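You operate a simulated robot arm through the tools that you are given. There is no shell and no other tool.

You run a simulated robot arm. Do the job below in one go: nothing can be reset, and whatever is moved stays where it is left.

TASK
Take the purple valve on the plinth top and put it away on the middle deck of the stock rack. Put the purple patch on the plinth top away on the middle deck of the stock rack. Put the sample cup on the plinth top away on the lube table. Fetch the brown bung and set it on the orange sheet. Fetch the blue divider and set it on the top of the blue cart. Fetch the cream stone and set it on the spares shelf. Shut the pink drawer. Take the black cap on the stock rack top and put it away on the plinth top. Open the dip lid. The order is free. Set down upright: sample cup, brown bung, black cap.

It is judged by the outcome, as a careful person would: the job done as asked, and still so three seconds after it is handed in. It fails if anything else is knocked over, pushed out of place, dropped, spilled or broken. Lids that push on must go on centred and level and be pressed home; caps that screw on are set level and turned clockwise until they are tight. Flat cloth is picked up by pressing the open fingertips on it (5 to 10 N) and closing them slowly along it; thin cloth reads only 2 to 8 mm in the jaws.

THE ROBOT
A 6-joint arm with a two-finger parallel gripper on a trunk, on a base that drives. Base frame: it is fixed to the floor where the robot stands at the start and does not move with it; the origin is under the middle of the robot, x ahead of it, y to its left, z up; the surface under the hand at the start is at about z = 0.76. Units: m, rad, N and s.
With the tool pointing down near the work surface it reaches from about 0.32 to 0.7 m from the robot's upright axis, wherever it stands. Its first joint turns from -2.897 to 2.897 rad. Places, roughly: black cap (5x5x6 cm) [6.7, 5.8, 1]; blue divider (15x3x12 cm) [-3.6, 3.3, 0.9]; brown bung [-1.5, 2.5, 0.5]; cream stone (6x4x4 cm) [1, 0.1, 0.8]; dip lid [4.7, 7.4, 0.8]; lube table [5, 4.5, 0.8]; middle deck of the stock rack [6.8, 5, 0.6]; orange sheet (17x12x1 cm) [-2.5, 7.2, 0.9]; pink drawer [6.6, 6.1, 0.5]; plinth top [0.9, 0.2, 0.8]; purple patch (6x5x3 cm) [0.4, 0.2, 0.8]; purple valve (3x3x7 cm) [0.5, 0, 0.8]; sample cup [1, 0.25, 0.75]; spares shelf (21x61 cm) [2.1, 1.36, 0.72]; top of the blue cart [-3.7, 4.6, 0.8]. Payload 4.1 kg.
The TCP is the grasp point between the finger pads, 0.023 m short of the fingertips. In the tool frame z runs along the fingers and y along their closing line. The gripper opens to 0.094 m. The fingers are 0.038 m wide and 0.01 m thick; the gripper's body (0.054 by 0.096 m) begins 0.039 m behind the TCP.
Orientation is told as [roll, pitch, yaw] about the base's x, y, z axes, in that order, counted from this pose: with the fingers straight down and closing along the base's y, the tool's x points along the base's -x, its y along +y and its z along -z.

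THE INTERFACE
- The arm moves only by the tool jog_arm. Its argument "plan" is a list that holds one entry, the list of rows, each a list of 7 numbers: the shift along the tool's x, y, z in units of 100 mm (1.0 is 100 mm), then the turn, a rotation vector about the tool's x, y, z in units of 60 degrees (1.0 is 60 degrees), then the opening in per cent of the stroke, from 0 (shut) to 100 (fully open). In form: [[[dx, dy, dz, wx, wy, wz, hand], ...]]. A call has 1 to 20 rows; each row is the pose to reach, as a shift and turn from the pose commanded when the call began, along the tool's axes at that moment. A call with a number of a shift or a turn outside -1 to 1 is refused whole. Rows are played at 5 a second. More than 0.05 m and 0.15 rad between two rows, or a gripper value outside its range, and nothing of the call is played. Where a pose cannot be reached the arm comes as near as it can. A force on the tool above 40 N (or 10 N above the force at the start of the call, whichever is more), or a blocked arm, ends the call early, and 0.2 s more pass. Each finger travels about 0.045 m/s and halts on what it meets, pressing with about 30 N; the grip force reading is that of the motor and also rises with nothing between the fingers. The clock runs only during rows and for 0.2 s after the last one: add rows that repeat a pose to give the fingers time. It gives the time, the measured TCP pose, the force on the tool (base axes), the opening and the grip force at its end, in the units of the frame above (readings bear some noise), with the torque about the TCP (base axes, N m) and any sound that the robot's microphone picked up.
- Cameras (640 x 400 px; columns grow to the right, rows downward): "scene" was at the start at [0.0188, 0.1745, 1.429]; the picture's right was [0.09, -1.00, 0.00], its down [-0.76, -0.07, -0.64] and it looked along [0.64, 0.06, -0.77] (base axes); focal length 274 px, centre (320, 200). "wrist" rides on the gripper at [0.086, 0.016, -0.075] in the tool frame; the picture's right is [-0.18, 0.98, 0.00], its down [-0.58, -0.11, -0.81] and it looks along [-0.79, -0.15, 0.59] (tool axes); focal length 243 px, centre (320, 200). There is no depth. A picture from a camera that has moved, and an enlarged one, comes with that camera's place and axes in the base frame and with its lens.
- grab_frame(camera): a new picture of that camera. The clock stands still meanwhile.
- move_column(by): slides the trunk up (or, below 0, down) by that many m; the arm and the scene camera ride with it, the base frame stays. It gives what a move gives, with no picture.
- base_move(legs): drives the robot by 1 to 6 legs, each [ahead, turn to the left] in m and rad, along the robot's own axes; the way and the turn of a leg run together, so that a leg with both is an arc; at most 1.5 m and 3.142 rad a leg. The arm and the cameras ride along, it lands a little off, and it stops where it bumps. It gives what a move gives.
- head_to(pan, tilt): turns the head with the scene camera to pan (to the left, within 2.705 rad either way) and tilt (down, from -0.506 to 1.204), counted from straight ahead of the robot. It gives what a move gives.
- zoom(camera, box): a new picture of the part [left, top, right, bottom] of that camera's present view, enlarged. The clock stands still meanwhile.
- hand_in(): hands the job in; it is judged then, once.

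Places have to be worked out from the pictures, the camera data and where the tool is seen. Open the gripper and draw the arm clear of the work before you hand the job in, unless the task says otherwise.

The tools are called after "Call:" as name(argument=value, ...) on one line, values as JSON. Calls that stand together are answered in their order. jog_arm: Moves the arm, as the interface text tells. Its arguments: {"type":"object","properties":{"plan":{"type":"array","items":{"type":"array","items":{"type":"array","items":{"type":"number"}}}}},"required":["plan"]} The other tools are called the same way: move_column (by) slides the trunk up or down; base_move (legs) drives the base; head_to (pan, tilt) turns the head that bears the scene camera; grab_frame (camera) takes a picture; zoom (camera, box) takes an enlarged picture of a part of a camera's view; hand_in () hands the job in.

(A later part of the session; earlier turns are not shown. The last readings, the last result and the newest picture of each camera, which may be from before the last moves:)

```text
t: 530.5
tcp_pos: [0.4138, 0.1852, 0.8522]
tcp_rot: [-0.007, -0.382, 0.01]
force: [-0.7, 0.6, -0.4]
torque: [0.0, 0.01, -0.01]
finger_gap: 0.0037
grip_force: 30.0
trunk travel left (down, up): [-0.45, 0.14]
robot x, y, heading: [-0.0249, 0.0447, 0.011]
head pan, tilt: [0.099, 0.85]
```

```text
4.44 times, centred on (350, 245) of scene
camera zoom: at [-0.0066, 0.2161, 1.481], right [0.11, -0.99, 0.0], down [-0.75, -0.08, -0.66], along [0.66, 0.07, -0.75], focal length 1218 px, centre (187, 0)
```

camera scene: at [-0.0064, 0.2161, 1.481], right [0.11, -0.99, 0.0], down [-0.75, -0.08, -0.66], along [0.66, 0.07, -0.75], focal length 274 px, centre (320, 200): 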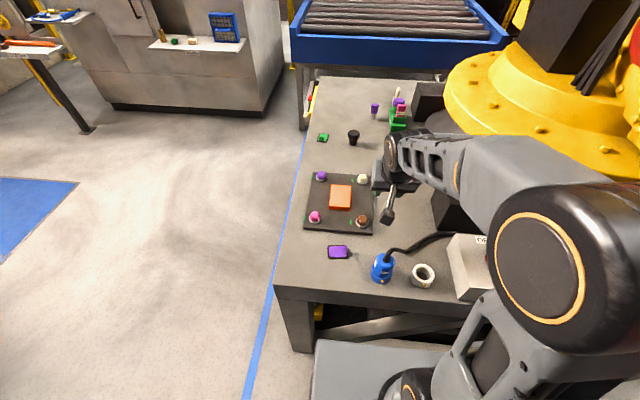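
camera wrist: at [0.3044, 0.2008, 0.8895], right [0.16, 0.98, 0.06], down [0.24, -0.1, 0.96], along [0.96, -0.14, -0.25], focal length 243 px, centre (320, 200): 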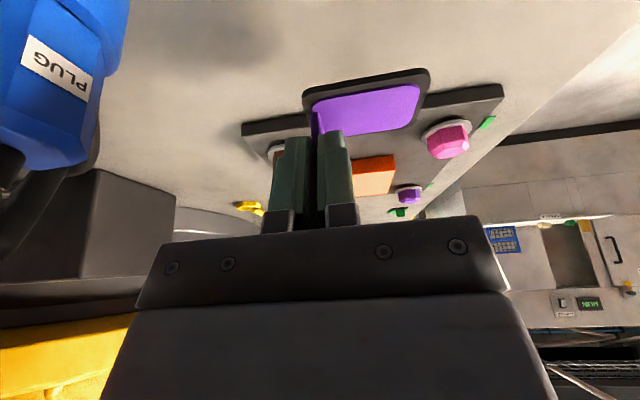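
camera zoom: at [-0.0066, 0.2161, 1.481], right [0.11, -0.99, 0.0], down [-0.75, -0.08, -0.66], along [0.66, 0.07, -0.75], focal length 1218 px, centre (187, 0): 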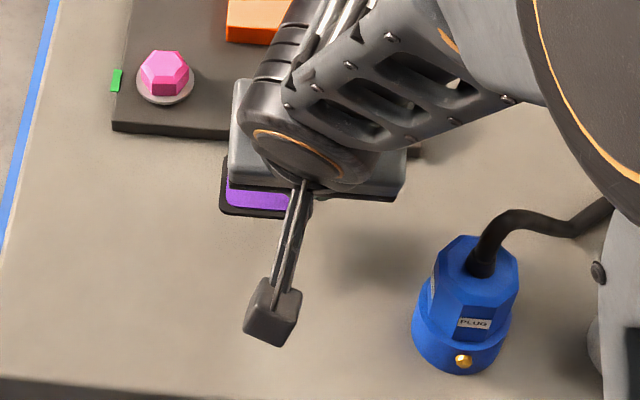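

The patch is held level. Raising it clear and heading for the rack by the same route.

Call:
jog_arm(plan=[[[-0.1, 0, -0.25, 0, 0, 0, 1], [-0.2, 0, -0.5, 0, 0, 0, 1], [-0.3, 0, -0.75, 0, 0, 0, 1], [-0.39, -0.1, -0.98, 0, 0, 0, 1]]])

Call:
base_move(legs=[[-0.33, 0], [0, 1.13], [1.0, 0], [0.9, 0]])

```text
t: 531.5
tcp_pos: [0.414, 0.1779, 0.9585]
tcp_rot: [-0.006, -0.38, 0.009]
force: [-0.3, -0.1, -0.4]
torque: [0.02, -0.02, 0.01]
finger_gap: 0.0034
grip_force: 30.0
trunk travel left (down, up): [-0.45, 0.14]
robot x, y, heading: [-0.0229, 0.0429, 0.008]
head pan, tilt: [0.099, 0.85]
```

```text
t: 545.5
tcp_pos: [0.495, 2.187, 0.9589]
tcp_rot: [-0.006, -0.379, 1.126]
force: [-0.5, -0.2, -0.6]
torque: [-0.01, 0.0, 0.0]
finger_gap: 0.0035
grip_force: 30.1
trunk travel left (down, up): [-0.45, 0.14]
robot x, y, heading: [0.4221, 1.7337, 1.123]
head pan, tilt: [0.099, 0.85]
```

Call:
base_move(legs=[[0, -0.055], [1.5, 0], [0.12, 0], [0, -1.068]])

```text
t: 556.8
tcp_pos: [1.6846, 3.2321, 0.9583]
tcp_rot: [-0.008, -0.381, -0.038]
force: [-0.8, -0.1, -0.1]
torque: [0.0, 0.0, -0.01]
finger_gap: 0.0035
grip_force: 30.3
trunk travel left (down, up): [-0.45, 0.14]
robot x, y, heading: [1.2389, 3.1183, -0.039]
head pan, tilt: [0.099, 0.85]
```

Call:
base_move(legs=[[0, 0.055], [1.5, 0], [1.0, 0]])

```text
t: 569.4
tcp_pos: [4.1674, 3.323, 0.9584]
tcp_rot: [-0.006, -0.381, 0.027]
force: [-0.1, 0.3, -0.9]
torque: [0.01, -0.02, 0.01]
finger_gap: 0.0032
grip_force: 29.5
trunk travel left (down, up): [-0.45, 0.14]
robot x, y, heading: [3.7333, 3.1762, 0.026]
head pan, tilt: [0.099, 0.85]
```

Call:
base_move(legs=[[0, -0.066], [1.5, 0], [0.42, 0], [0, 1.615], [1.4, 0], [0, -1.571]])

Call:
head_to(pan=-0.05, tilt=0.7)

Call:
move_column(by=-0.25)

Call:
grab_frame(camera="scene")

Call:
grab_frame(camera="wrist")

```text
t: 593.8
tcp_pos: [6.106, 4.6466, 0.9581]
tcp_rot: [-0.007, -0.381, 0.001]
force: [0.9, -0.1, -0.9]
torque: [-0.01, -0.04, 0.02]
finger_gap: 0.0036
grip_force: 30.3
trunk travel left (down, up): [-0.45, 0.14]
robot x, y, heading: [5.6667, 4.5158, 0.0]
head pan, tilt: [0.099, 0.85]
```

```text
t: 594.5
tcp_pos: [6.1056, 4.6454, 0.958]
tcp_rot: [-0.007, -0.38, -0.002]
force: [-0.5, 0.1, 0.0]
torque: [0.0, -0.02, -0.02]
finger_gap: 0.0036
grip_force: 29.9
trunk travel left (down, up): [-0.45, 0.14]
robot x, y, heading: [5.6689, 4.5155, 0.001]
head pan, tilt: [-0.051, 0.7]
```

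```text
t: 597.0
tcp_pos: [6.1057, 4.6464, 0.7075]
tcp_rot: [-0.008, -0.382, 0.0]
force: [0.7, -0.5, 0.4]
torque: [0.01, 0.01, -0.01]
finger_gap: 0.0034
grip_force: 29.5
trunk travel left (down, up): [-0.2, 0.39]
robot x, y, heading: [5.6664, 4.5142, 0.001]
head pan, tilt: [-0.051, 0.7]
```

```text
taken
camera scene: at [5.6932, 4.6754, 1.2433], right [-0.05, -1.0, 0.0], down [-0.64, 0.03, -0.76], along [0.76, -0.04, -0.64], focal length 274 px, centre (320, 200)
```

scene: 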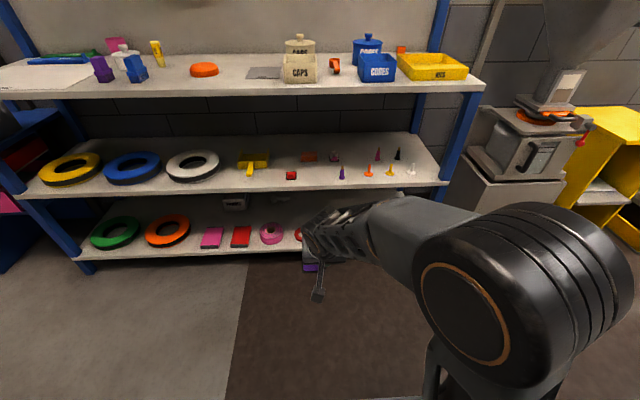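

```text
taken
camera wrist: at [5.9978, 4.6617, 0.7456], right [0.17, 0.98, 0.06], down [0.24, -0.1, 0.96], along [0.95, -0.15, -0.25], focal length 243 px, centre (320, 200)
```

wrist: 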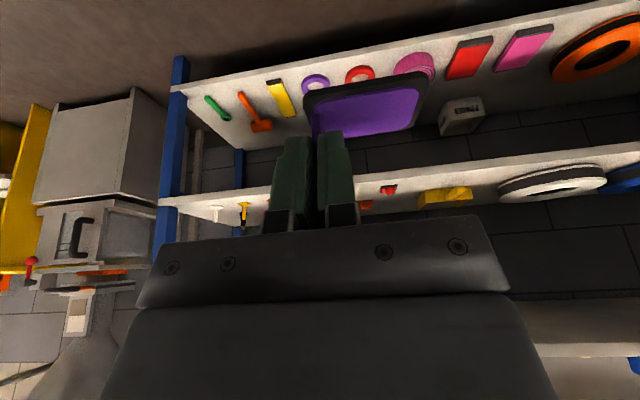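

Purple valve at (6.64, 4.53) and red patch at (6.68, 4.75); I'll set the patch at about y ≈ 4.65. Driving in.

Call:
base_move(legs=[[0.36, 0]])

Call:
grab_frame(camera="wrist")

```text
t: 599.3
tcp_pos: [6.4601, 4.6411, 0.708]
tcp_rot: [-0.007, -0.382, -0.008]
force: [-0.6, -0.6, 0.3]
torque: [0.0, 0.03, -0.02]
finger_gap: 0.0032
grip_force: 29.7
trunk travel left (down, up): [-0.2, 0.39]
robot x, y, heading: [6.0179, 4.5134, -0.004]
head pan, tilt: [-0.051, 0.7]
```

```text
taken
camera wrist: at [6.3515, 4.6583, 0.7456], right [0.18, 0.98, 0.06], down [0.24, -0.11, 0.97], along [0.95, -0.16, -0.25], focal length 243 px, centre (320, 200)
```

wrist: 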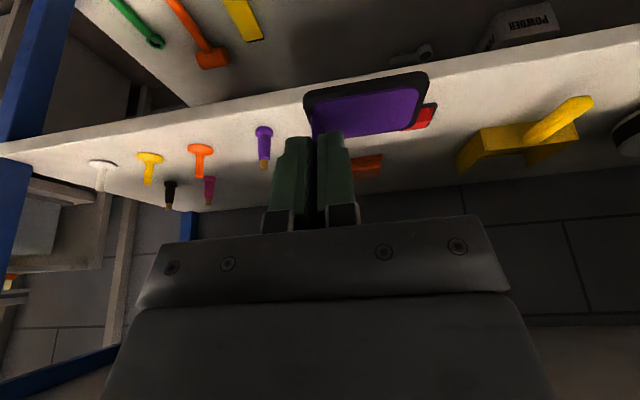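

Moving in under the top, forward then down, with 8° more tilt.

Call:
jog_arm(plan=[[[-0.31, -0.02, 0.12, 0, 0, 0, 1], [-0.62, -0.04, 0.25, 0, 0, 0, 1], [-0.928, -0.06, 0.373, 0, 0, 0, 1]]])

Call:
jog_arm(plan=[[[-0.17, -0.02, 0.3, 0, -0.05, 0, 1], [-0.34, -0.04, 0.62, 0, -0.1, 0, 1], [-0.5, -0.06, 0.93, 0, -0.133, 0, 1]]])

Call:
grab_frame(camera="wrist")

Call:
grab_frame(camera="scene")

```text
t: 600.1
tcp_pos: [6.5602, 4.6336, 0.7091]
tcp_rot: [-0.008, -0.38, -0.007]
force: [-0.1, 0.2, -0.5]
torque: [0.0, 0.01, 0.0]
finger_gap: 0.0031
grip_force: 30.1
trunk travel left (down, up): [-0.2, 0.39]
robot x, y, heading: [6.0172, 4.5104, -0.005]
head pan, tilt: [-0.051, 0.7]
```

```text
t: 600.9
tcp_pos: [6.6409, 4.6269, 0.6402]
tcp_rot: [-0.006, -0.521, -0.01]
force: [-0.2, -0.2, -0.6]
torque: [-0.01, 0.01, 0.02]
finger_gap: 0.0033
grip_force: 30.5
trunk travel left (down, up): [-0.2, 0.39]
robot x, y, heading: [6.0182, 4.5096, -0.007]
head pan, tilt: [-0.051, 0.7]
```

```text
taken
camera wrist: at [6.5287, 4.6452, 0.6623], right [0.17, 0.98, 0.09], down [0.1, -0.1, 0.99], along [0.98, -0.16, -0.12], focal length 243 px, centre (320, 200)
```

wrist: 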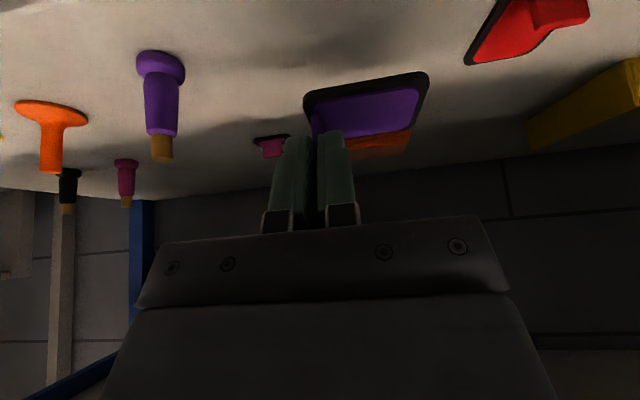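

```text
taken
camera scene: at [6.0467, 4.6743, 1.2433], right [-0.06, -1.0, 0.0], down [-0.64, 0.04, -0.77], along [0.76, -0.04, -0.64], focal length 274 px, centre (320, 200)
```

scene: 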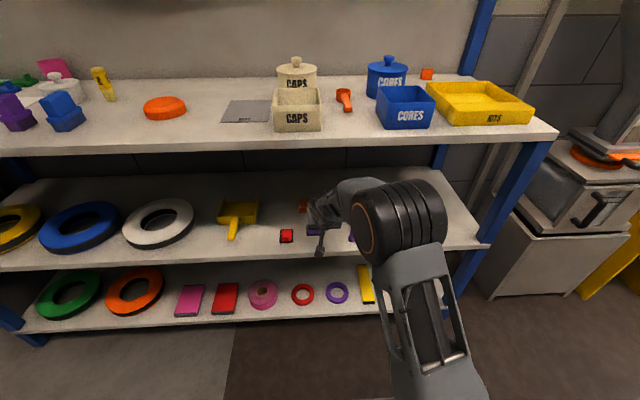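

In place between the valve and the red patch. Lowering to the deck.

Call:
jog_arm(plan=[[[0.075, 0, 0.13, 0, 0, 0, 1], [0.15, 0, 0.26, 0, 0, 0, 1], [0.19, 0, 0.33, 0, 0, 0, 1]]])

Call:
jog_arm(plan=[[[0.015, 0, 0.026, 0, 0, 0, 1], [0.03, 0, 0.052, 0, 0, 0, 1]]])

```text
t: 601.7
tcp_pos: [6.6413, 4.6272, 0.6019]
tcp_rot: [-0.006, -0.52, -0.007]
force: [-0.2, 0.0, 0.3]
torque: [-0.01, 0.02, -0.02]
finger_gap: 0.0033
grip_force: 30.4
trunk travel left (down, up): [-0.2, 0.39]
robot x, y, heading: [6.0186, 4.5129, -0.005]
head pan, tilt: [-0.051, 0.7]
```

```text
t: 602.3
tcp_pos: [6.6413, 4.6271, 0.5959]
tcp_rot: [-0.007, -0.519, -0.006]
force: [0.1, 0.3, -0.9]
torque: [0.0, -0.01, 0.02]
finger_gap: 0.0034
grip_force: 29.7
trunk travel left (down, up): [-0.2, 0.39]
robot x, y, heading: [6.0201, 4.5113, -0.012]
head pan, tilt: [-0.051, 0.7]
```

Call:
jog_arm(plan=[[[0.0125, 0, 0.022, 0, 0, 0, 1], [0.025, 0, 0.043, 0, 0, 0, 1]]])

Call:
grab_frame(camera="wrist")

```text
t: 602.9
tcp_pos: [6.6413, 4.6267, 0.5924]
tcp_rot: [-0.005, -0.523, -0.008]
force: [-0.6, -1.4, 8.9]
torque: [0.01, 0.05, 0.01]
finger_gap: 0.0034
grip_force: 29.8
trunk travel left (down, up): [-0.2, 0.39]
robot x, y, heading: [6.0196, 4.5159, -0.002]
head pan, tilt: [-0.051, 0.7]
```

```text
taken
camera wrist: at [6.5284, 4.6432, 0.6147], right [0.17, 0.98, 0.09], down [0.1, -0.11, 0.99], along [0.98, -0.16, -0.12], focal length 243 px, centre (320, 200)
```

wrist: 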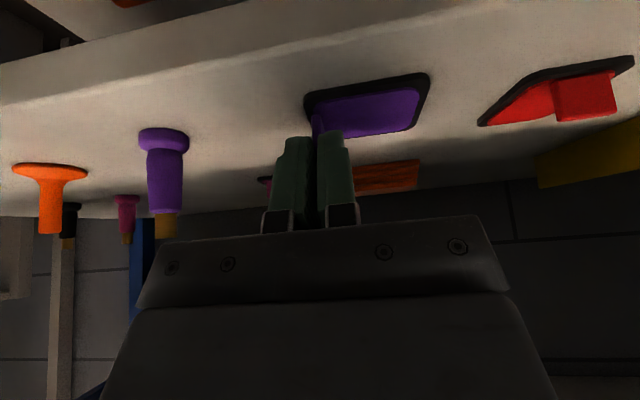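

Contact (9 N). Pressing another 2 mm so the pad levels itself, then releasing.

Call:
jog_arm(plan=[[[0.01, 0, 0.017, 0, 0, 0, 1], [0.01, 0, 0.017, 0, 0, 0, 5], [0.0, 0, 0.0, 0, 0, 0, 8], [0.0, 0, 0.0, 0, 0, 0, 14], [0.0, 0, 0.0, 0, 0, 0, 22], [0.0, 0, 0.0, 0, 0, 0, 30], [0.0, 0, 0.0, 0, 0, 0, 30]]])

Call:
grab_frame(camera="wrist")

```text
t: 604.5
tcp_pos: [6.6406, 4.6262, 0.5912]
tcp_rot: [-0.007, -0.52, -0.008]
force: [0.1, -0.4, -0.4]
torque: [0.03, -0.01, 0.01]
finger_gap: 0.0284
grip_force: 0.0
trunk travel left (down, up): [-0.2, 0.39]
robot x, y, heading: [6.0223, 4.5111, -0.007]
head pan, tilt: [-0.051, 0.7]
```

```text
taken
camera wrist: at [6.5281, 4.6437, 0.6135], right [0.17, 0.98, 0.09], down [0.1, -0.1, 0.99], along [0.98, -0.16, -0.12], focal length 243 px, centre (320, 200)
```

wrist: 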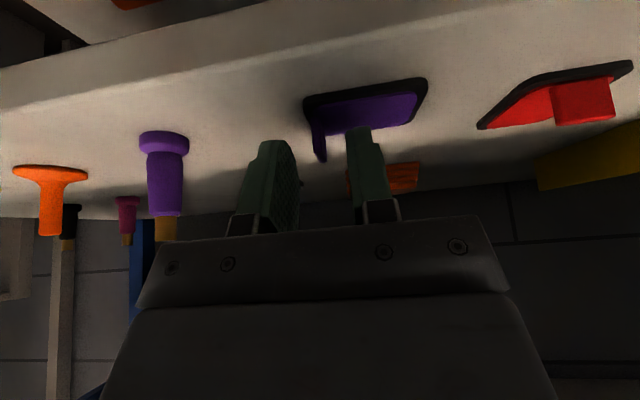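

The patch lies flat on the deck, tab free. Withdrawing along the tool axis and backing off.

Call:
jog_arm(plan=[[[0, 0, -0.2, 0, 0, 0, 30], [0, 0, -0.5, 0, 0, 0, 30], [0.1, 0, -0.85, 0, 0, 0, 30]]])

Call:
base_move(legs=[[-0.4, 0]])

Call:
zoom(camera="scene", box=[200, 80, 440, 230])

```text
t: 605.3
tcp_pos: [6.59, 4.6289, 0.6611]
tcp_rot: [-0.007, -0.517, -0.005]
force: [-0.3, 0.3, -0.7]
torque: [-0.01, 0.01, 0.0]
finger_gap: 0.0284
grip_force: 0.1
trunk travel left (down, up): [-0.2, 0.39]
robot x, y, heading: [6.0189, 4.5114, -0.009]
head pan, tilt: [-0.051, 0.7]
```

```text
t: 607.8
tcp_pos: [6.1943, 4.6286, 0.6597]
tcp_rot: [-0.007, -0.518, -0.017]
force: [-0.7, 0.1, -0.3]
torque: [0.0, -0.01, -0.02]
finger_gap: 0.0283
grip_force: 0.1
trunk travel left (down, up): [-0.2, 0.39]
robot x, y, heading: [5.6247, 4.5144, -0.014]
head pan, tilt: [-0.051, 0.7]
```

```text
2.67 times, centred on (320, 155) of scene
camera zoom: at [5.6504, 4.6782, 1.2433], right [-0.07, -1.0, 0.0], down [-0.64, 0.04, -0.76], along [0.76, -0.05, -0.64], focal length 731 px, centre (320, 320)
```

zoom: 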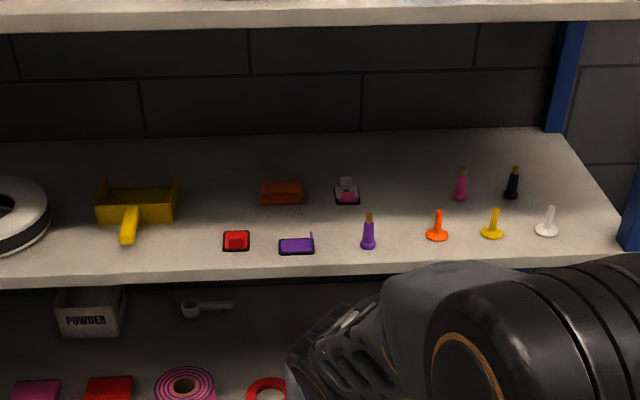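

Both purple items are put away on the middle deck. Next the west-side jobs. I raise the trunk, straighten the tool, and drive to the back aisle to look west.

Call:
move_column(by=0.2)

Call:
jog_arm(plan=[[[0.1, -0.2, -0.1, 0, 0.12, 0, 60], [0.2, -0.4, -0.2, 0, 0.24, 0, 80], [0.3, -0.6, -0.3, 0, 0.36, 0, 90], [0.4, -0.8, -0.4, 0, 0.494, 0, 90]]])

Call:
base_move(legs=[[0, 1.585], [1.5, 0], [0.25, 0], [0, 1.571]])

Call:
head_to(pan=0.2, tilt=0.3)

Call:
grab_frame(camera="scene")

```text
t: 610.0
tcp_pos: [6.1928, 4.6291, 0.8596]
tcp_rot: [-0.008, -0.518, -0.016]
force: [0.0, 0.5, -0.2]
torque: [0.03, -0.04, 0.01]
finger_gap: 0.0285
grip_force: 0.0
trunk travel left (down, up): [-0.4, 0.19]
robot x, y, heading: [5.6209, 4.513, -0.014]
head pan, tilt: [-0.051, 0.7]
```

```text
t: 611.0
tcp_pos: [6.1364, 4.5478, 0.8757]
tcp_rot: [-0.005, 0.0, -0.019]
force: [0.3, -0.4, -0.4]
torque: [-0.03, 0.01, 0.04]
finger_gap: 0.0847
grip_force: 0.0
trunk travel left (down, up): [-0.4, 0.19]
robot x, y, heading: [5.6242, 4.5195, -0.014]
head pan, tilt: [-0.051, 0.7]
```

```text
t: 627.5
tcp_pos: [5.1049, 6.2317, 0.8755]
tcp_rot: [-0.005, -0.002, 3.135]
force: [1.1, -0.5, 0.1]
torque: [-0.02, -0.01, -0.01]
finger_gap: 0.0847
grip_force: 0.0
trunk travel left (down, up): [-0.4, 0.19]
robot x, y, heading: [5.6219, 6.271, 3.14]
head pan, tilt: [-0.051, 0.7]
```

```text
t: 628.4
tcp_pos: [5.1046, 6.233, 0.8748]
tcp_rot: [-0.005, -0.001, 3.135]
force: [0.0, -1.3, 0.4]
torque: [-0.01, -0.01, 0.01]
finger_gap: 0.0846
grip_force: 0.0
trunk travel left (down, up): [-0.4, 0.19]
robot x, y, heading: [5.6197, 6.2685, 3.145]
head pan, tilt: [0.201, 0.3]
```

```text
taken
camera scene: at [5.5915, 6.0886, 1.4793], right [-0.2, 0.98, 0.0], down [0.29, 0.06, -0.95], along [-0.94, -0.19, -0.3], focal length 274 px, centre (320, 200)
```

scene: 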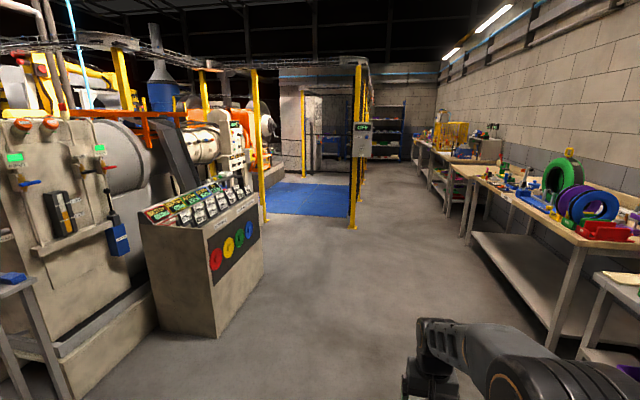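

The back aisle runs west between the fence (y ≈ 5.85) and the benches (front ≈ 6.9). I drive along y ≈ 6.37 to x ≈ 2.7 and look again.

Call:
base_move(legs=[[0, -0.035], [1.5, 0], [1.4, 0]])

Call:
head_to(pan=0.0, tilt=0.3)

Call:
grab_frame(camera="scene")

Call:
head_to(pan=0.8, tilt=0.3)

Call:
grab_frame(camera="scene")

```text
t: 642.9
tcp_pos: [2.1863, 6.3517, 0.8757]
tcp_rot: [-0.005, -0.002, 3.106]
force: [0.8, 0.6, 1.7]
torque: [0.01, 0.02, -0.02]
finger_gap: 0.0847
grip_force: 0.2
trunk travel left (down, up): [-0.4, 0.19]
robot x, y, heading: [2.7038, 6.3741, 3.108]
head pan, tilt: [0.201, 0.3]
```

```text
t: 643.6
tcp_pos: [2.186, 6.3524, 0.875]
tcp_rot: [-0.006, -0.002, 3.107]
force: [0.2, 0.1, 0.1]
torque: [0.01, 0.0, 0.01]
finger_gap: 0.0846
grip_force: 0.1
trunk travel left (down, up): [-0.4, 0.19]
robot x, y, heading: [2.7024, 6.3765, 3.115]
head pan, tilt: [0.0, 0.3]
```

```text
taken
camera scene: at [2.6678, 6.2124, 1.4794], right [0.03, 1.0, 0.0], down [0.3, -0.01, -0.96], along [-0.95, 0.03, -0.3], focal length 274 px, centre (320, 200)
```

scene: 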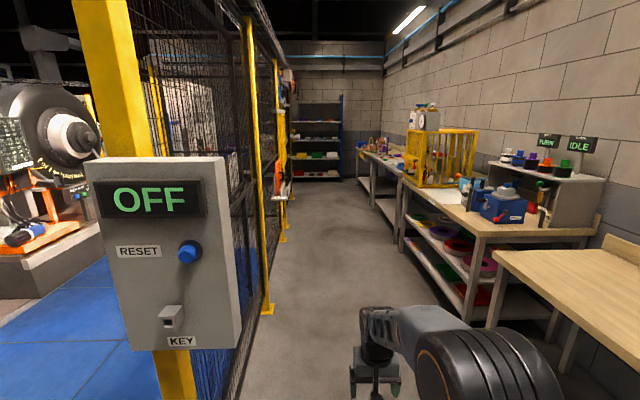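

```text
t: 644.7
tcp_pos: [2.1878, 6.3514, 0.8759]
tcp_rot: [-0.006, -0.002, 3.106]
force: [0.3, -0.2, -0.1]
torque: [0.0, 0.03, 0.02]
finger_gap: 0.085
grip_force: 0.1
trunk travel left (down, up): [-0.4, 0.19]
robot x, y, heading: [2.7055, 6.3718, 3.109]
head pan, tilt: [0.799, 0.3]
```

```text
taken
camera scene: at [2.6939, 6.1448, 1.4794], right [-0.69, 0.72, 0.0], down [0.21, 0.21, -0.96], along [-0.69, -0.66, -0.3], focal length 274 px, centre (320, 200)
```

scene: 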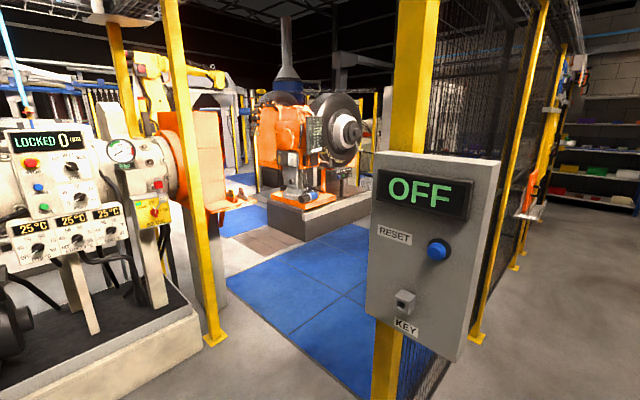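

The aisle continues west along the fence. Driving on to x ≈ 0 and looking again.

Call:
base_move(legs=[[0, 0.03], [1.5, 0], [1.2, 0]])

Call:
head_to(pan=0.2, tilt=0.35)

Call:
grab_frame(camera="scene")

Call:
head_to(pan=-0.4, tilt=0.5)

Call:
grab_frame(camera="scene")

```text
t: 658.2
tcp_pos: [-0.5126, 6.352, 0.8757]
tcp_rot: [-0.005, -0.002, 3.135]
force: [0.8, 0.1, -0.7]
torque: [0.02, 0.01, 0.0]
finger_gap: 0.0844
grip_force: 0.0
trunk travel left (down, up): [-0.4, 0.19]
robot x, y, heading: [0.0066, 6.39, 3.14]
head pan, tilt: [0.799, 0.3]
```

```text
t: 659.2
tcp_pos: [-0.5142, 6.354, 0.875]
tcp_rot: [-0.007, -0.004, 3.134]
force: [-0.1, 0.4, 0.3]
torque: [0.0, 0.0, 0.01]
finger_gap: 0.0847
grip_force: 0.2
trunk travel left (down, up): [-0.4, 0.19]
robot x, y, heading: [0.002, 6.3882, 3.138]
head pan, tilt: [0.201, 0.351]
```

```text
taken
camera scene: at [-0.0262, 6.2084, 1.4747], right [-0.2, 0.98, 0.0], down [0.34, 0.07, -0.94], along [-0.92, -0.19, -0.34], focal length 274 px, centre (320, 200)
```

scene: 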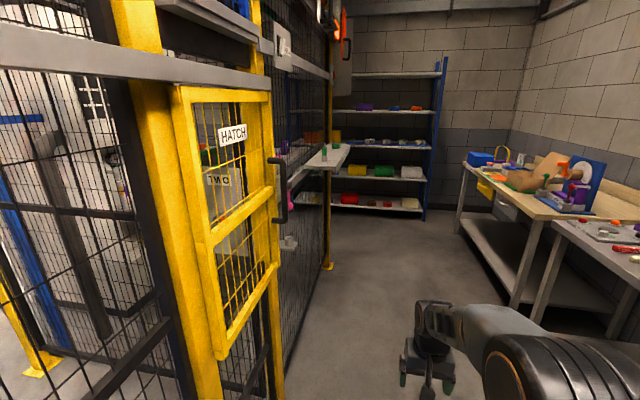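

```text
t: 660.2
tcp_pos: [-0.5124, 6.3529, 0.8751]
tcp_rot: [-0.006, -0.002, 3.134]
force: [-0.5, 0.1, -1.0]
torque: [0.01, 0.0, -0.06]
finger_gap: 0.0847
grip_force: 0.1
trunk travel left (down, up): [-0.4, 0.19]
robot x, y, heading: [0.0039, 6.394, 3.132]
head pan, tilt: [-0.4, 0.499]
```

```text
taken
camera scene: at [-0.0187, 6.2623, 1.461], right [0.39, 0.92, 0.0], down [0.44, -0.19, -0.88], along [-0.81, 0.34, -0.48], focal length 274 px, centre (320, 200)
```

scene: 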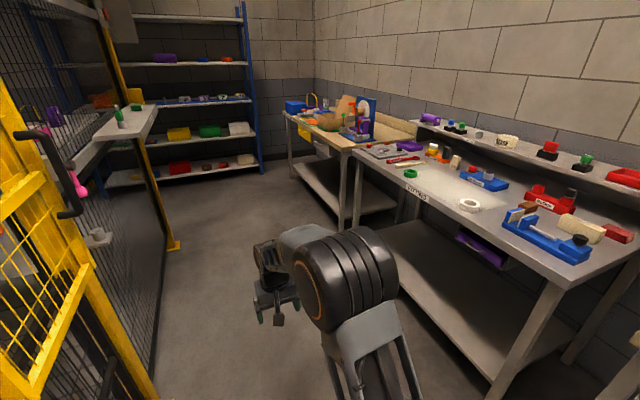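

Looking closer at the end of the aisle: the last bench (for the orange sheet) and the passage beyond the fence's end.

Call:
zoom(camera="scene", box=[270, 70, 430, 190])

Call:
head_to(pan=0.25, tilt=0.25)

Call:
zoom(camera="scene", box=[240, 60, 480, 260])

```text
3.33 times, centred on (350, 130) of scene
camera zoom: at [-0.0187, 6.2623, 1.461], right [0.39, 0.92, 0.0], down [0.44, -0.19, -0.88], along [-0.81, 0.34, -0.48], focal length 914 px, centre (220, 433)
```

zoom: 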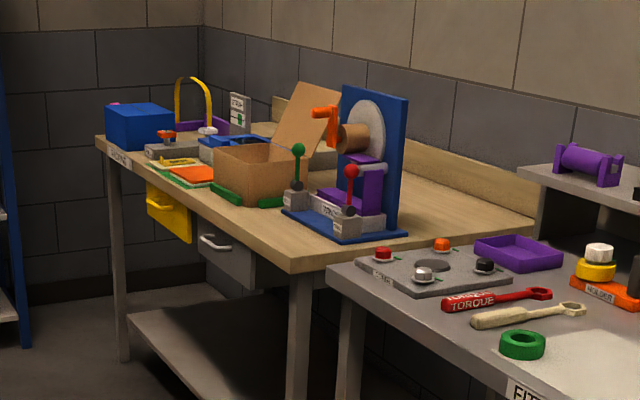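

```text
t: 661.2
tcp_pos: [-0.5117, 6.3519, 0.8746]
tcp_rot: [-0.006, -0.003, 3.134]
force: [0.2, -0.1, -0.1]
torque: [-0.02, -0.01, -0.02]
finger_gap: 0.0844
grip_force: 0.0
trunk travel left (down, up): [-0.4, 0.19]
robot x, y, heading: [0.0022, 6.3952, 3.139]
head pan, tilt: [0.25, 0.25]
```

```text
2.00 times, centred on (360, 160) of scene
camera zoom: at [-0.0255, 6.204, 1.4841], right [-0.24, 0.97, 0.0], down [0.24, 0.06, -0.97], along [-0.94, -0.24, -0.25], focal length 548 px, centre (240, 280)
```

zoom: 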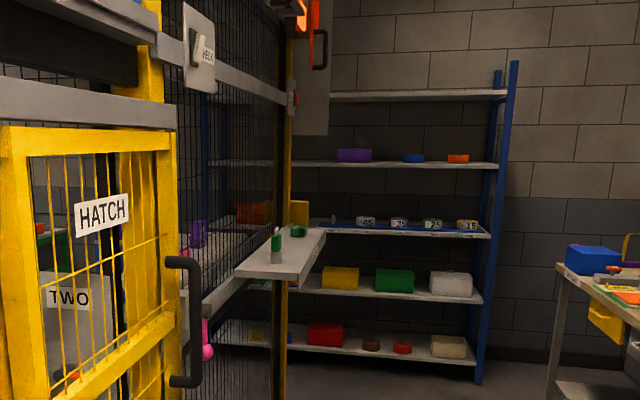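

The orange sheet lies on the last bench beside the cardboard box (≈(−2.3, 7.15)). The fence ends near x ≈ −2.2 with a passage south before the wall shelf. Driving on to x ≈ −2.3.

Call:
base_move(legs=[[0, -0.02], [1.3, 0], [1.0, 0]])

Call:
head_to(pan=1.2, tilt=0.4)

Call:
grab_frame(camera="scene")

Call:
head_to(pan=0.5, tilt=0.4)

Call:
grab_frame(camera="scene")

Call:
head_to(pan=-1.3, tilt=0.7)

Call:
grab_frame(camera="scene")

```text
t: 673.0
tcp_pos: [-2.8314, 6.4612, 0.8756]
tcp_rot: [-0.006, -0.001, 3.08]
force: [-0.1, -0.4, 0.4]
torque: [0.01, -0.01, 0.03]
finger_gap: 0.0848
grip_force: 0.1
trunk travel left (down, up): [-0.4, 0.19]
robot x, y, heading: [-2.3147, 6.4755, 3.087]
head pan, tilt: [0.25, 0.25]
```

```text
t: 674.2
tcp_pos: [-2.8314, 6.4621, 0.8762]
tcp_rot: [-0.006, -0.002, 3.08]
force: [-0.1, 0.3, 0.2]
torque: [0.0, 0.0, 0.03]
finger_gap: 0.0843
grip_force: 0.1
trunk travel left (down, up): [-0.4, 0.19]
robot x, y, heading: [-2.3148, 6.4716, 3.078]
head pan, tilt: [1.201, 0.4]
```

```text
taken
camera scene: at [-2.2996, 6.2198, 1.4701], right [-0.91, 0.41, 0.0], down [0.16, 0.35, -0.92], along [-0.38, -0.84, -0.39], focal length 274 px, centre (320, 200)
```

scene: 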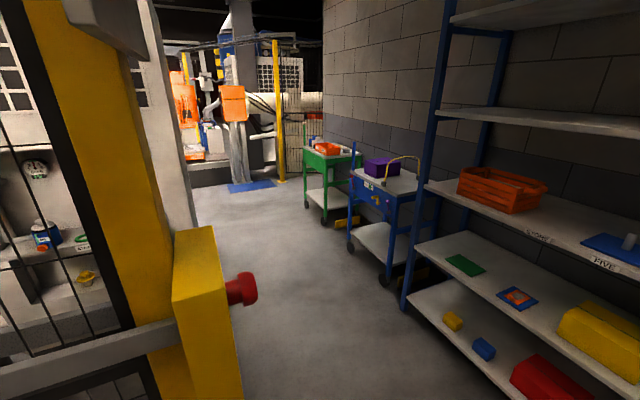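

```text
t: 675.3
tcp_pos: [-2.8321, 6.4608, 0.8749]
tcp_rot: [-0.004, -0.001, 3.081]
force: [1.1, -0.3, 0.3]
torque: [0.01, 0.01, 0.03]
finger_gap: 0.0844
grip_force: 0.2
trunk travel left (down, up): [-0.4, 0.19]
robot x, y, heading: [-2.315, 6.4766, 3.086]
head pan, tilt: [0.499, 0.4]
```

```text
taken
camera scene: at [-2.3449, 6.2644, 1.4701], right [-0.43, 0.9, 0.0], down [0.35, 0.17, -0.92], along [-0.83, -0.39, -0.39], focal length 274 px, centre (320, 200)
```

scene: 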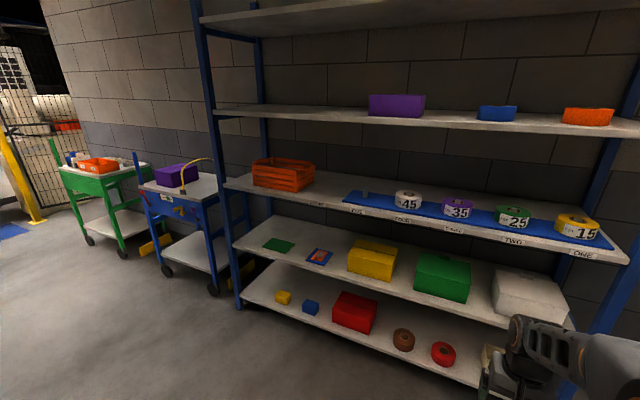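

```text
t: 677.1
tcp_pos: [-2.83, 6.4617, 0.8751]
tcp_rot: [-0.004, -0.001, 3.081]
force: [-0.4, -0.3, 0.7]
torque: [0.01, -0.01, 0.02]
finger_gap: 0.0845
grip_force: 0.0
trunk travel left (down, up): [-0.4, 0.19]
robot x, y, heading: [-2.3164, 6.4705, 3.082]
head pan, tilt: [-1.3, 0.7]
```

```text
taken
camera scene: at [-2.2792, 6.3871, 1.4433], right [0.98, 0.21, 0.0], down [0.14, -0.63, -0.77], along [-0.16, 0.75, -0.64], focal length 274 px, centre (320, 200)
```

scene: 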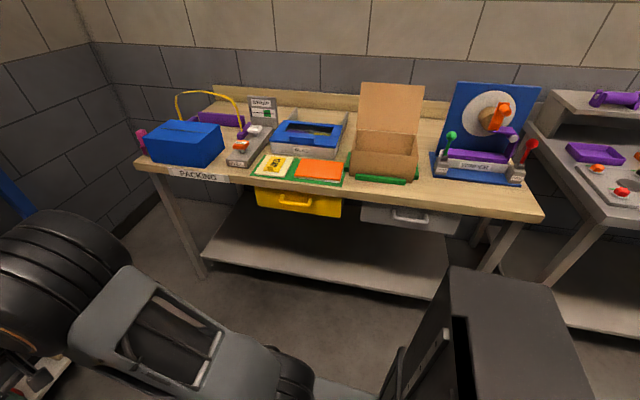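

I see the passage south: wall shelf (front x ≈ −3.45), blue cart, then green cart. The orange sheet lies at ≈(−2.45, 7.19) on the packing bench. I tuck the arm, move west a bit, and turn south, keeping clear of the yellow button box at (−2.35, 5.65).

Call:
jog_arm(plan=[[[0.3, 0, -0.3, 0, 0, 0, 90], [0.6, 0, -0.6, 0, 0, 0, 90], [0.9, 0, -0.9, 0, 0, 0, 90], [1.0, 0, -1.0, 0, 0, 0, 90]]])

Call:
base_move(legs=[[0.5, 0], [0, 1.5]])

Call:
head_to(pan=0.0, tilt=0.4)

Call:
grab_frame(camera="scene")

```text
t: 678.1
tcp_pos: [-2.7308, 6.4566, 0.9745]
tcp_rot: [-0.006, -0.003, 3.081]
force: [-0.4, -0.4, -0.6]
torque: [-0.02, -0.01, 0.03]
finger_gap: 0.0845
grip_force: 0.1
trunk travel left (down, up): [-0.4, 0.19]
robot x, y, heading: [-2.316, 6.476, 3.081]
head pan, tilt: [-1.3, 0.7]
```

```text
t: 684.7
tcp_pos: [-2.8307, 6.0844, 0.9755]
tcp_rot: [-0.006, -0.001, -1.71]
force: [0.4, 0.5, -0.1]
torque: [-0.01, 0.02, -0.03]
finger_gap: 0.0846
grip_force: 0.0
trunk travel left (down, up): [-0.4, 0.19]
robot x, y, heading: [-2.8146, 6.5073, -1.702]
head pan, tilt: [-1.3, 0.7]
```

```text
t: 686.2
tcp_pos: [-2.8321, 6.084, 0.976]
tcp_rot: [-0.004, -0.002, -1.709]
force: [0.0, -0.7, 0.7]
torque: [0.02, -0.01, 0.01]
finger_gap: 0.0847
grip_force: 0.0
trunk travel left (down, up): [-0.4, 0.19]
robot x, y, heading: [-2.8138, 6.5041, -1.702]
head pan, tilt: [0.0, 0.4]
```

```text
taken
camera scene: at [-2.6533, 6.4489, 1.4701], right [-0.99, 0.13, 0.0], down [0.05, 0.39, -0.92], along [-0.12, -0.91, -0.39], focal length 274 px, centre (320, 200)
```

scene: 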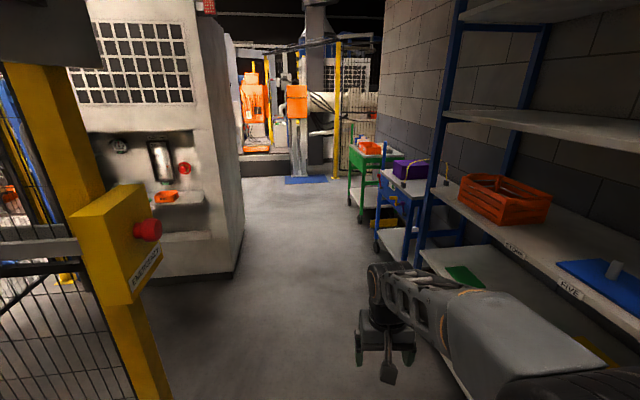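

The corridor south (x ≈ −2.3 to −3.4) is free. Driving down to the green cart at y ≈ 3.3.

Call:
base_move(legs=[[0, 0.095], [1.5, 0], [1.2, 0]])

Call:
head_to(pan=-0.9, tilt=0.6)

Call:
grab_frame(camera="scene")

Call:
head_to(pan=0.9, tilt=0.5)

Call:
grab_frame(camera="scene")

```text
t: 700.0
tcp_pos: [-2.9249, 3.3373, 0.9735]
tcp_rot: [-0.005, -0.003, -1.631]
force: [0.0, 0.4, -0.5]
torque: [0.02, 0.0, -0.03]
finger_gap: 0.0846
grip_force: 0.2
trunk travel left (down, up): [-0.4, 0.19]
robot x, y, heading: [-2.9483, 3.7574, -1.628]
head pan, tilt: [0.0, 0.4]
```

```text
t: 701.2
tcp_pos: [-2.9232, 3.3368, 0.9735]
tcp_rot: [-0.005, -0.002, -1.632]
force: [0.0, 0.5, -0.3]
torque: [0.02, 0.0, -0.02]
finger_gap: 0.0847
grip_force: 0.1
trunk travel left (down, up): [-0.4, 0.19]
robot x, y, heading: [-2.9449, 3.7562, -1.623]
head pan, tilt: [-0.901, 0.6]
```

```text
taken
camera scene: at [-2.8422, 3.7554, 1.4519], right [-0.58, 0.82, 0.0], down [0.46, 0.33, -0.83], along [-0.67, -0.48, -0.56], focal length 274 px, centre (320, 200)
```

scene: 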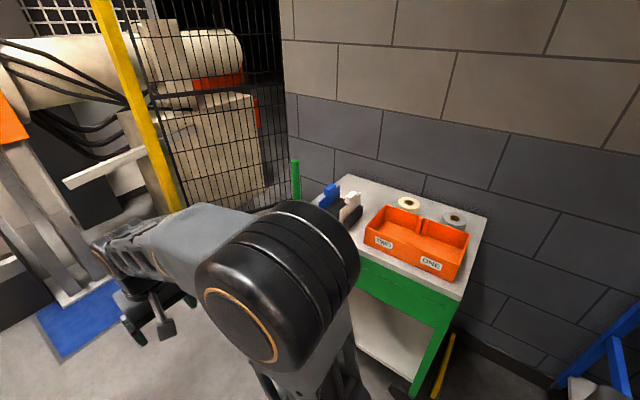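

```text
t: 703.0
tcp_pos: [-2.9251, 3.3374, 0.9746]
tcp_rot: [-0.006, -0.002, -1.633]
force: [0.7, -0.2, 0.3]
torque: [-0.01, 0.01, 0.0]
finger_gap: 0.0845
grip_force: 0.1
trunk travel left (down, up): [-0.4, 0.19]
robot x, y, heading: [-2.9435, 3.7518, -1.626]
head pan, tilt: [0.901, 0.499]
```

```text
taken
camera scene: at [-2.702, 3.7459, 1.461], right [-0.66, -0.75, 0.0], down [-0.36, 0.32, -0.88], along [0.66, -0.58, -0.48], focal length 274 px, centre (320, 200)
```

scene: 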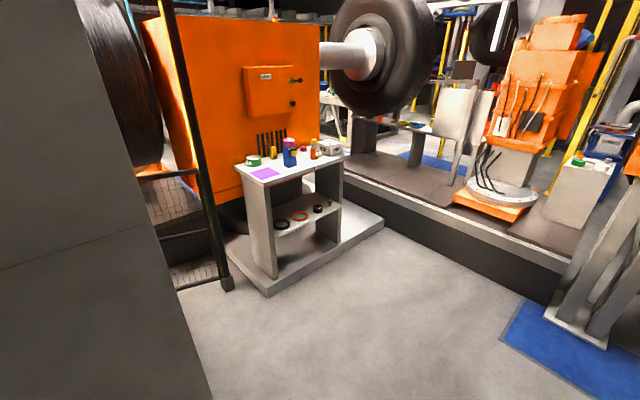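

The green cart with an orange bin is to the west; the bung's table (with a lower shelf) is by the orange machine to the southeast. I drive level with the cart and look at it before turning the arm.

Call:
jog_arm(plan=[[[0, 0, -0.3, 0, 0, 0, 90], [0, 0, -0.65, 0, 0, 0, 90], [0, 0, -1.0, 0, 0, 0, 90]]])

Call:
base_move(legs=[[0.45, 0.03]])

Call:
head_to(pan=-1.5, tilt=0.6)

Call:
grab_frame(camera="scene")

```text
t: 703.8
tcp_pos: [-2.9242, 3.3366, 1.0744]
tcp_rot: [-0.005, -0.002, -1.632]
force: [-0.5, -0.7, 0.0]
torque: [0.01, -0.01, -0.03]
finger_gap: 0.0847
grip_force: 0.0
trunk travel left (down, up): [-0.4, 0.19]
robot x, y, heading: [-2.9421, 3.7546, -1.628]
head pan, tilt: [0.901, 0.499]
```

```text
t: 706.5
tcp_pos: [-2.9288, 2.8908, 1.0758]
tcp_rot: [-0.005, 0.0, -1.6]
force: [0.6, 1.4, 0.1]
torque: [0.0, 0.0, -0.03]
finger_gap: 0.0847
grip_force: 0.1
trunk travel left (down, up): [-0.4, 0.19]
robot x, y, heading: [-2.9562, 3.3106, -1.598]
head pan, tilt: [0.901, 0.499]
```

```text
t: 708.7
tcp_pos: [-2.9301, 2.8917, 1.074]
tcp_rot: [-0.005, -0.001, -1.6]
force: [-0.8, -0.3, 0.6]
torque: [-0.01, -0.02, 0.0]
finger_gap: 0.0848
grip_force: 0.0
trunk travel left (down, up): [-0.4, 0.19]
robot x, y, heading: [-2.9579, 3.3099, -1.59]
head pan, tilt: [-1.499, 0.6]
```

```text
taken
camera scene: at [-2.8782, 3.3622, 1.4519], right [-0.05, 1.0, 0.0], down [0.56, 0.03, -0.83], along [-0.82, -0.04, -0.56], focal length 274 px, centre (320, 200)
```

scene: 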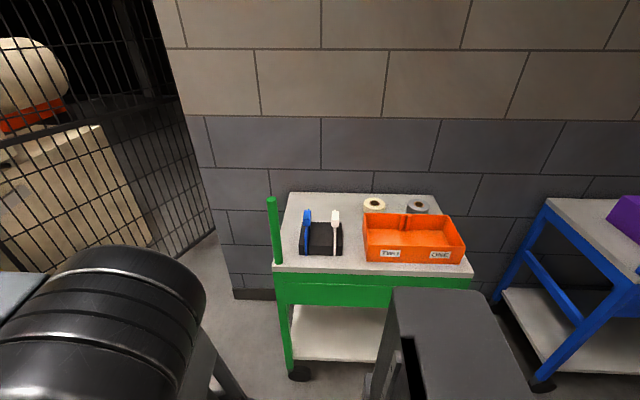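

Call:
zoom(camera="scene", box=[260, 180, 480, 300])

Call:
zoom(camera="scene", box=[280, 190, 360, 270])

```text
2.91 times, centred on (370, 240) of scene
camera zoom: at [-2.8782, 3.3622, 1.4519], right [-0.05, 1.0, 0.0], down [0.56, 0.03, -0.83], along [-0.82, -0.04, -0.56], focal length 797 px, centre (174, 84)
```

zoom: 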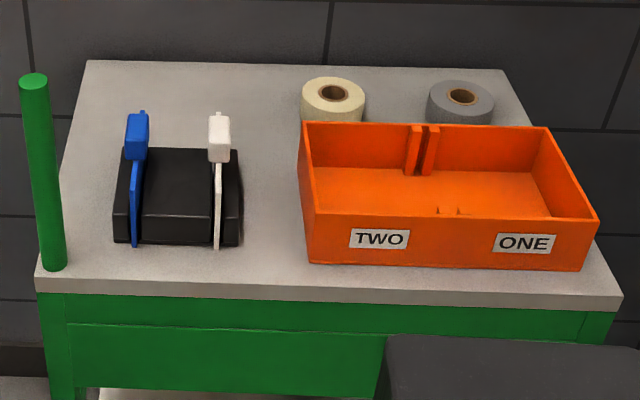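

```text
5.00 times, centred on (320, 230) of scene
camera zoom: at [-2.8782, 3.3622, 1.4519], right [-0.05, 1.0, 0.0], down [0.56, 0.03, -0.83], along [-0.82, -0.04, -0.56], focal length 1370 px, centre (320, 50)
```

zoom: 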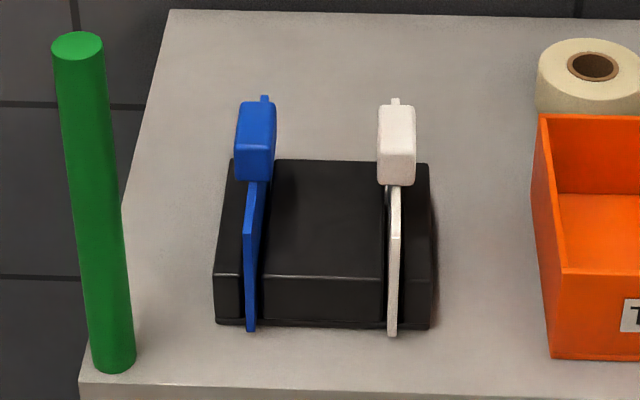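

The blue divider (plate with a 3 cm grip on top) stands in a black slotted block on the green cart, at about (−3.55, 3.29). I turn to face the cart with the hand above it.

Call:
base_move(legs=[[0, -1.55]])

Call:
head_to(pan=0.0, tilt=0.75)

Call:
grab_frame(camera="scene")

Call:
grab_frame(camera="wrist")

```text
t: 712.9
tcp_pos: [-3.377, 3.2739, 1.0734]
tcp_rot: [-0.004, -0.002, 3.126]
force: [-0.4, -0.5, -0.5]
torque: [0.02, 0.02, 0.01]
finger_gap: 0.0845
grip_force: 0.0
trunk travel left (down, up): [-0.4, 0.19]
robot x, y, heading: [-2.9592, 3.3077, 3.13]
head pan, tilt: [-1.499, 0.6]
```

```text
t: 714.5
tcp_pos: [-3.3782, 3.2734, 1.0756]
tcp_rot: [-0.004, -0.001, 3.127]
force: [-0.2, 0.2, -0.8]
torque: [-0.01, 0.0, 0.0]
finger_gap: 0.0847
grip_force: 0.1
trunk travel left (down, up): [-0.4, 0.19]
robot x, y, heading: [-2.9622, 3.309, 3.131]
head pan, tilt: [0.0, 0.75]
```

```text
taken
camera scene: at [-2.9826, 3.1444, 1.439], right [0.01, 1.0, 0.0], down [0.68, -0.01, -0.73], along [-0.73, 0.01, -0.68], focal length 274 px, centre (320, 200)
```

scene: 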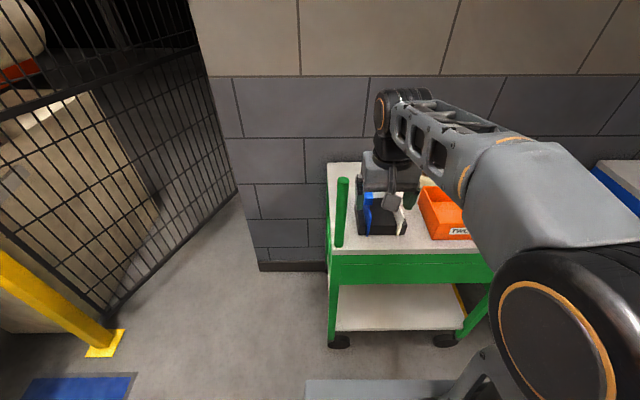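

```text
taken
camera wrist: at [-3.2924, 3.2549, 1.1494], right [-0.2, -0.98, -0.01], down [-0.58, 0.11, 0.81], along [-0.79, 0.16, -0.59], focal length 243 px, centre (320, 200)
```

wrist: 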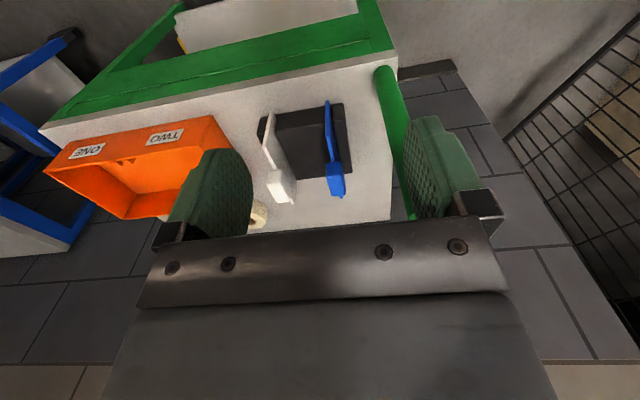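

The green handle rod stands at ≈(−3.467, 3.205) up to z ≈ 1.05; I must keep clear of it. Zooming to locate the divider's grip more precisely.

Call:
zoom(camera="scene", box=[320, 160, 440, 260])

Call:
zoom(camera="wrist", box=[240, 80, 440, 230])

```text
4.00 times, centred on (380, 210) of scene
camera zoom: at [-2.9826, 3.1444, 1.439], right [0.01, 1.0, 0.0], down [0.68, -0.01, -0.73], along [-0.73, 0.01, -0.68], focal length 1096 px, centre (80, 160)
```

zoom: 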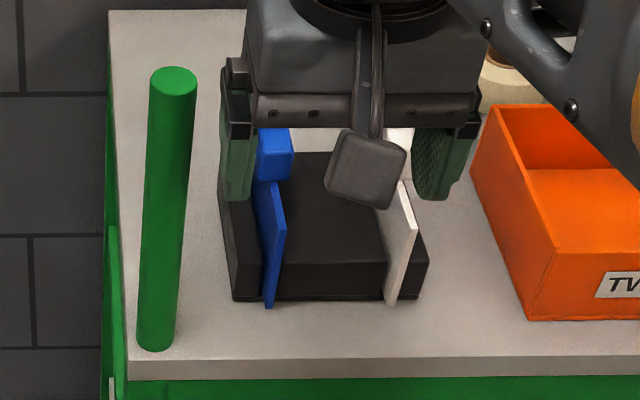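

```text
2.67 times, centred on (340, 155) of wrist
camera zoom: at [-3.2924, 3.2549, 1.1494], right [-0.2, -0.98, -0.01], down [-0.58, 0.11, 0.81], along [-0.79, 0.16, -0.59], focal length 647 px, centre (267, 320)
```

zoom: 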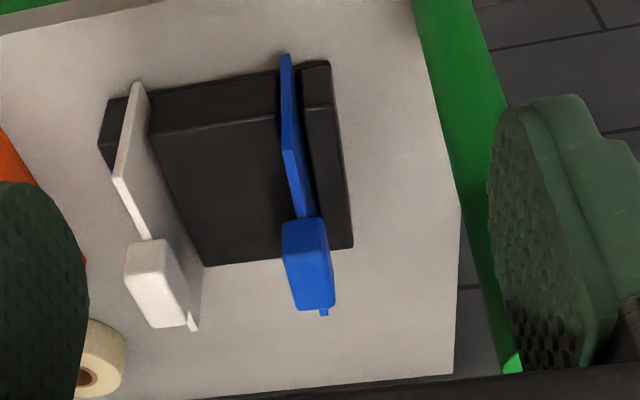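

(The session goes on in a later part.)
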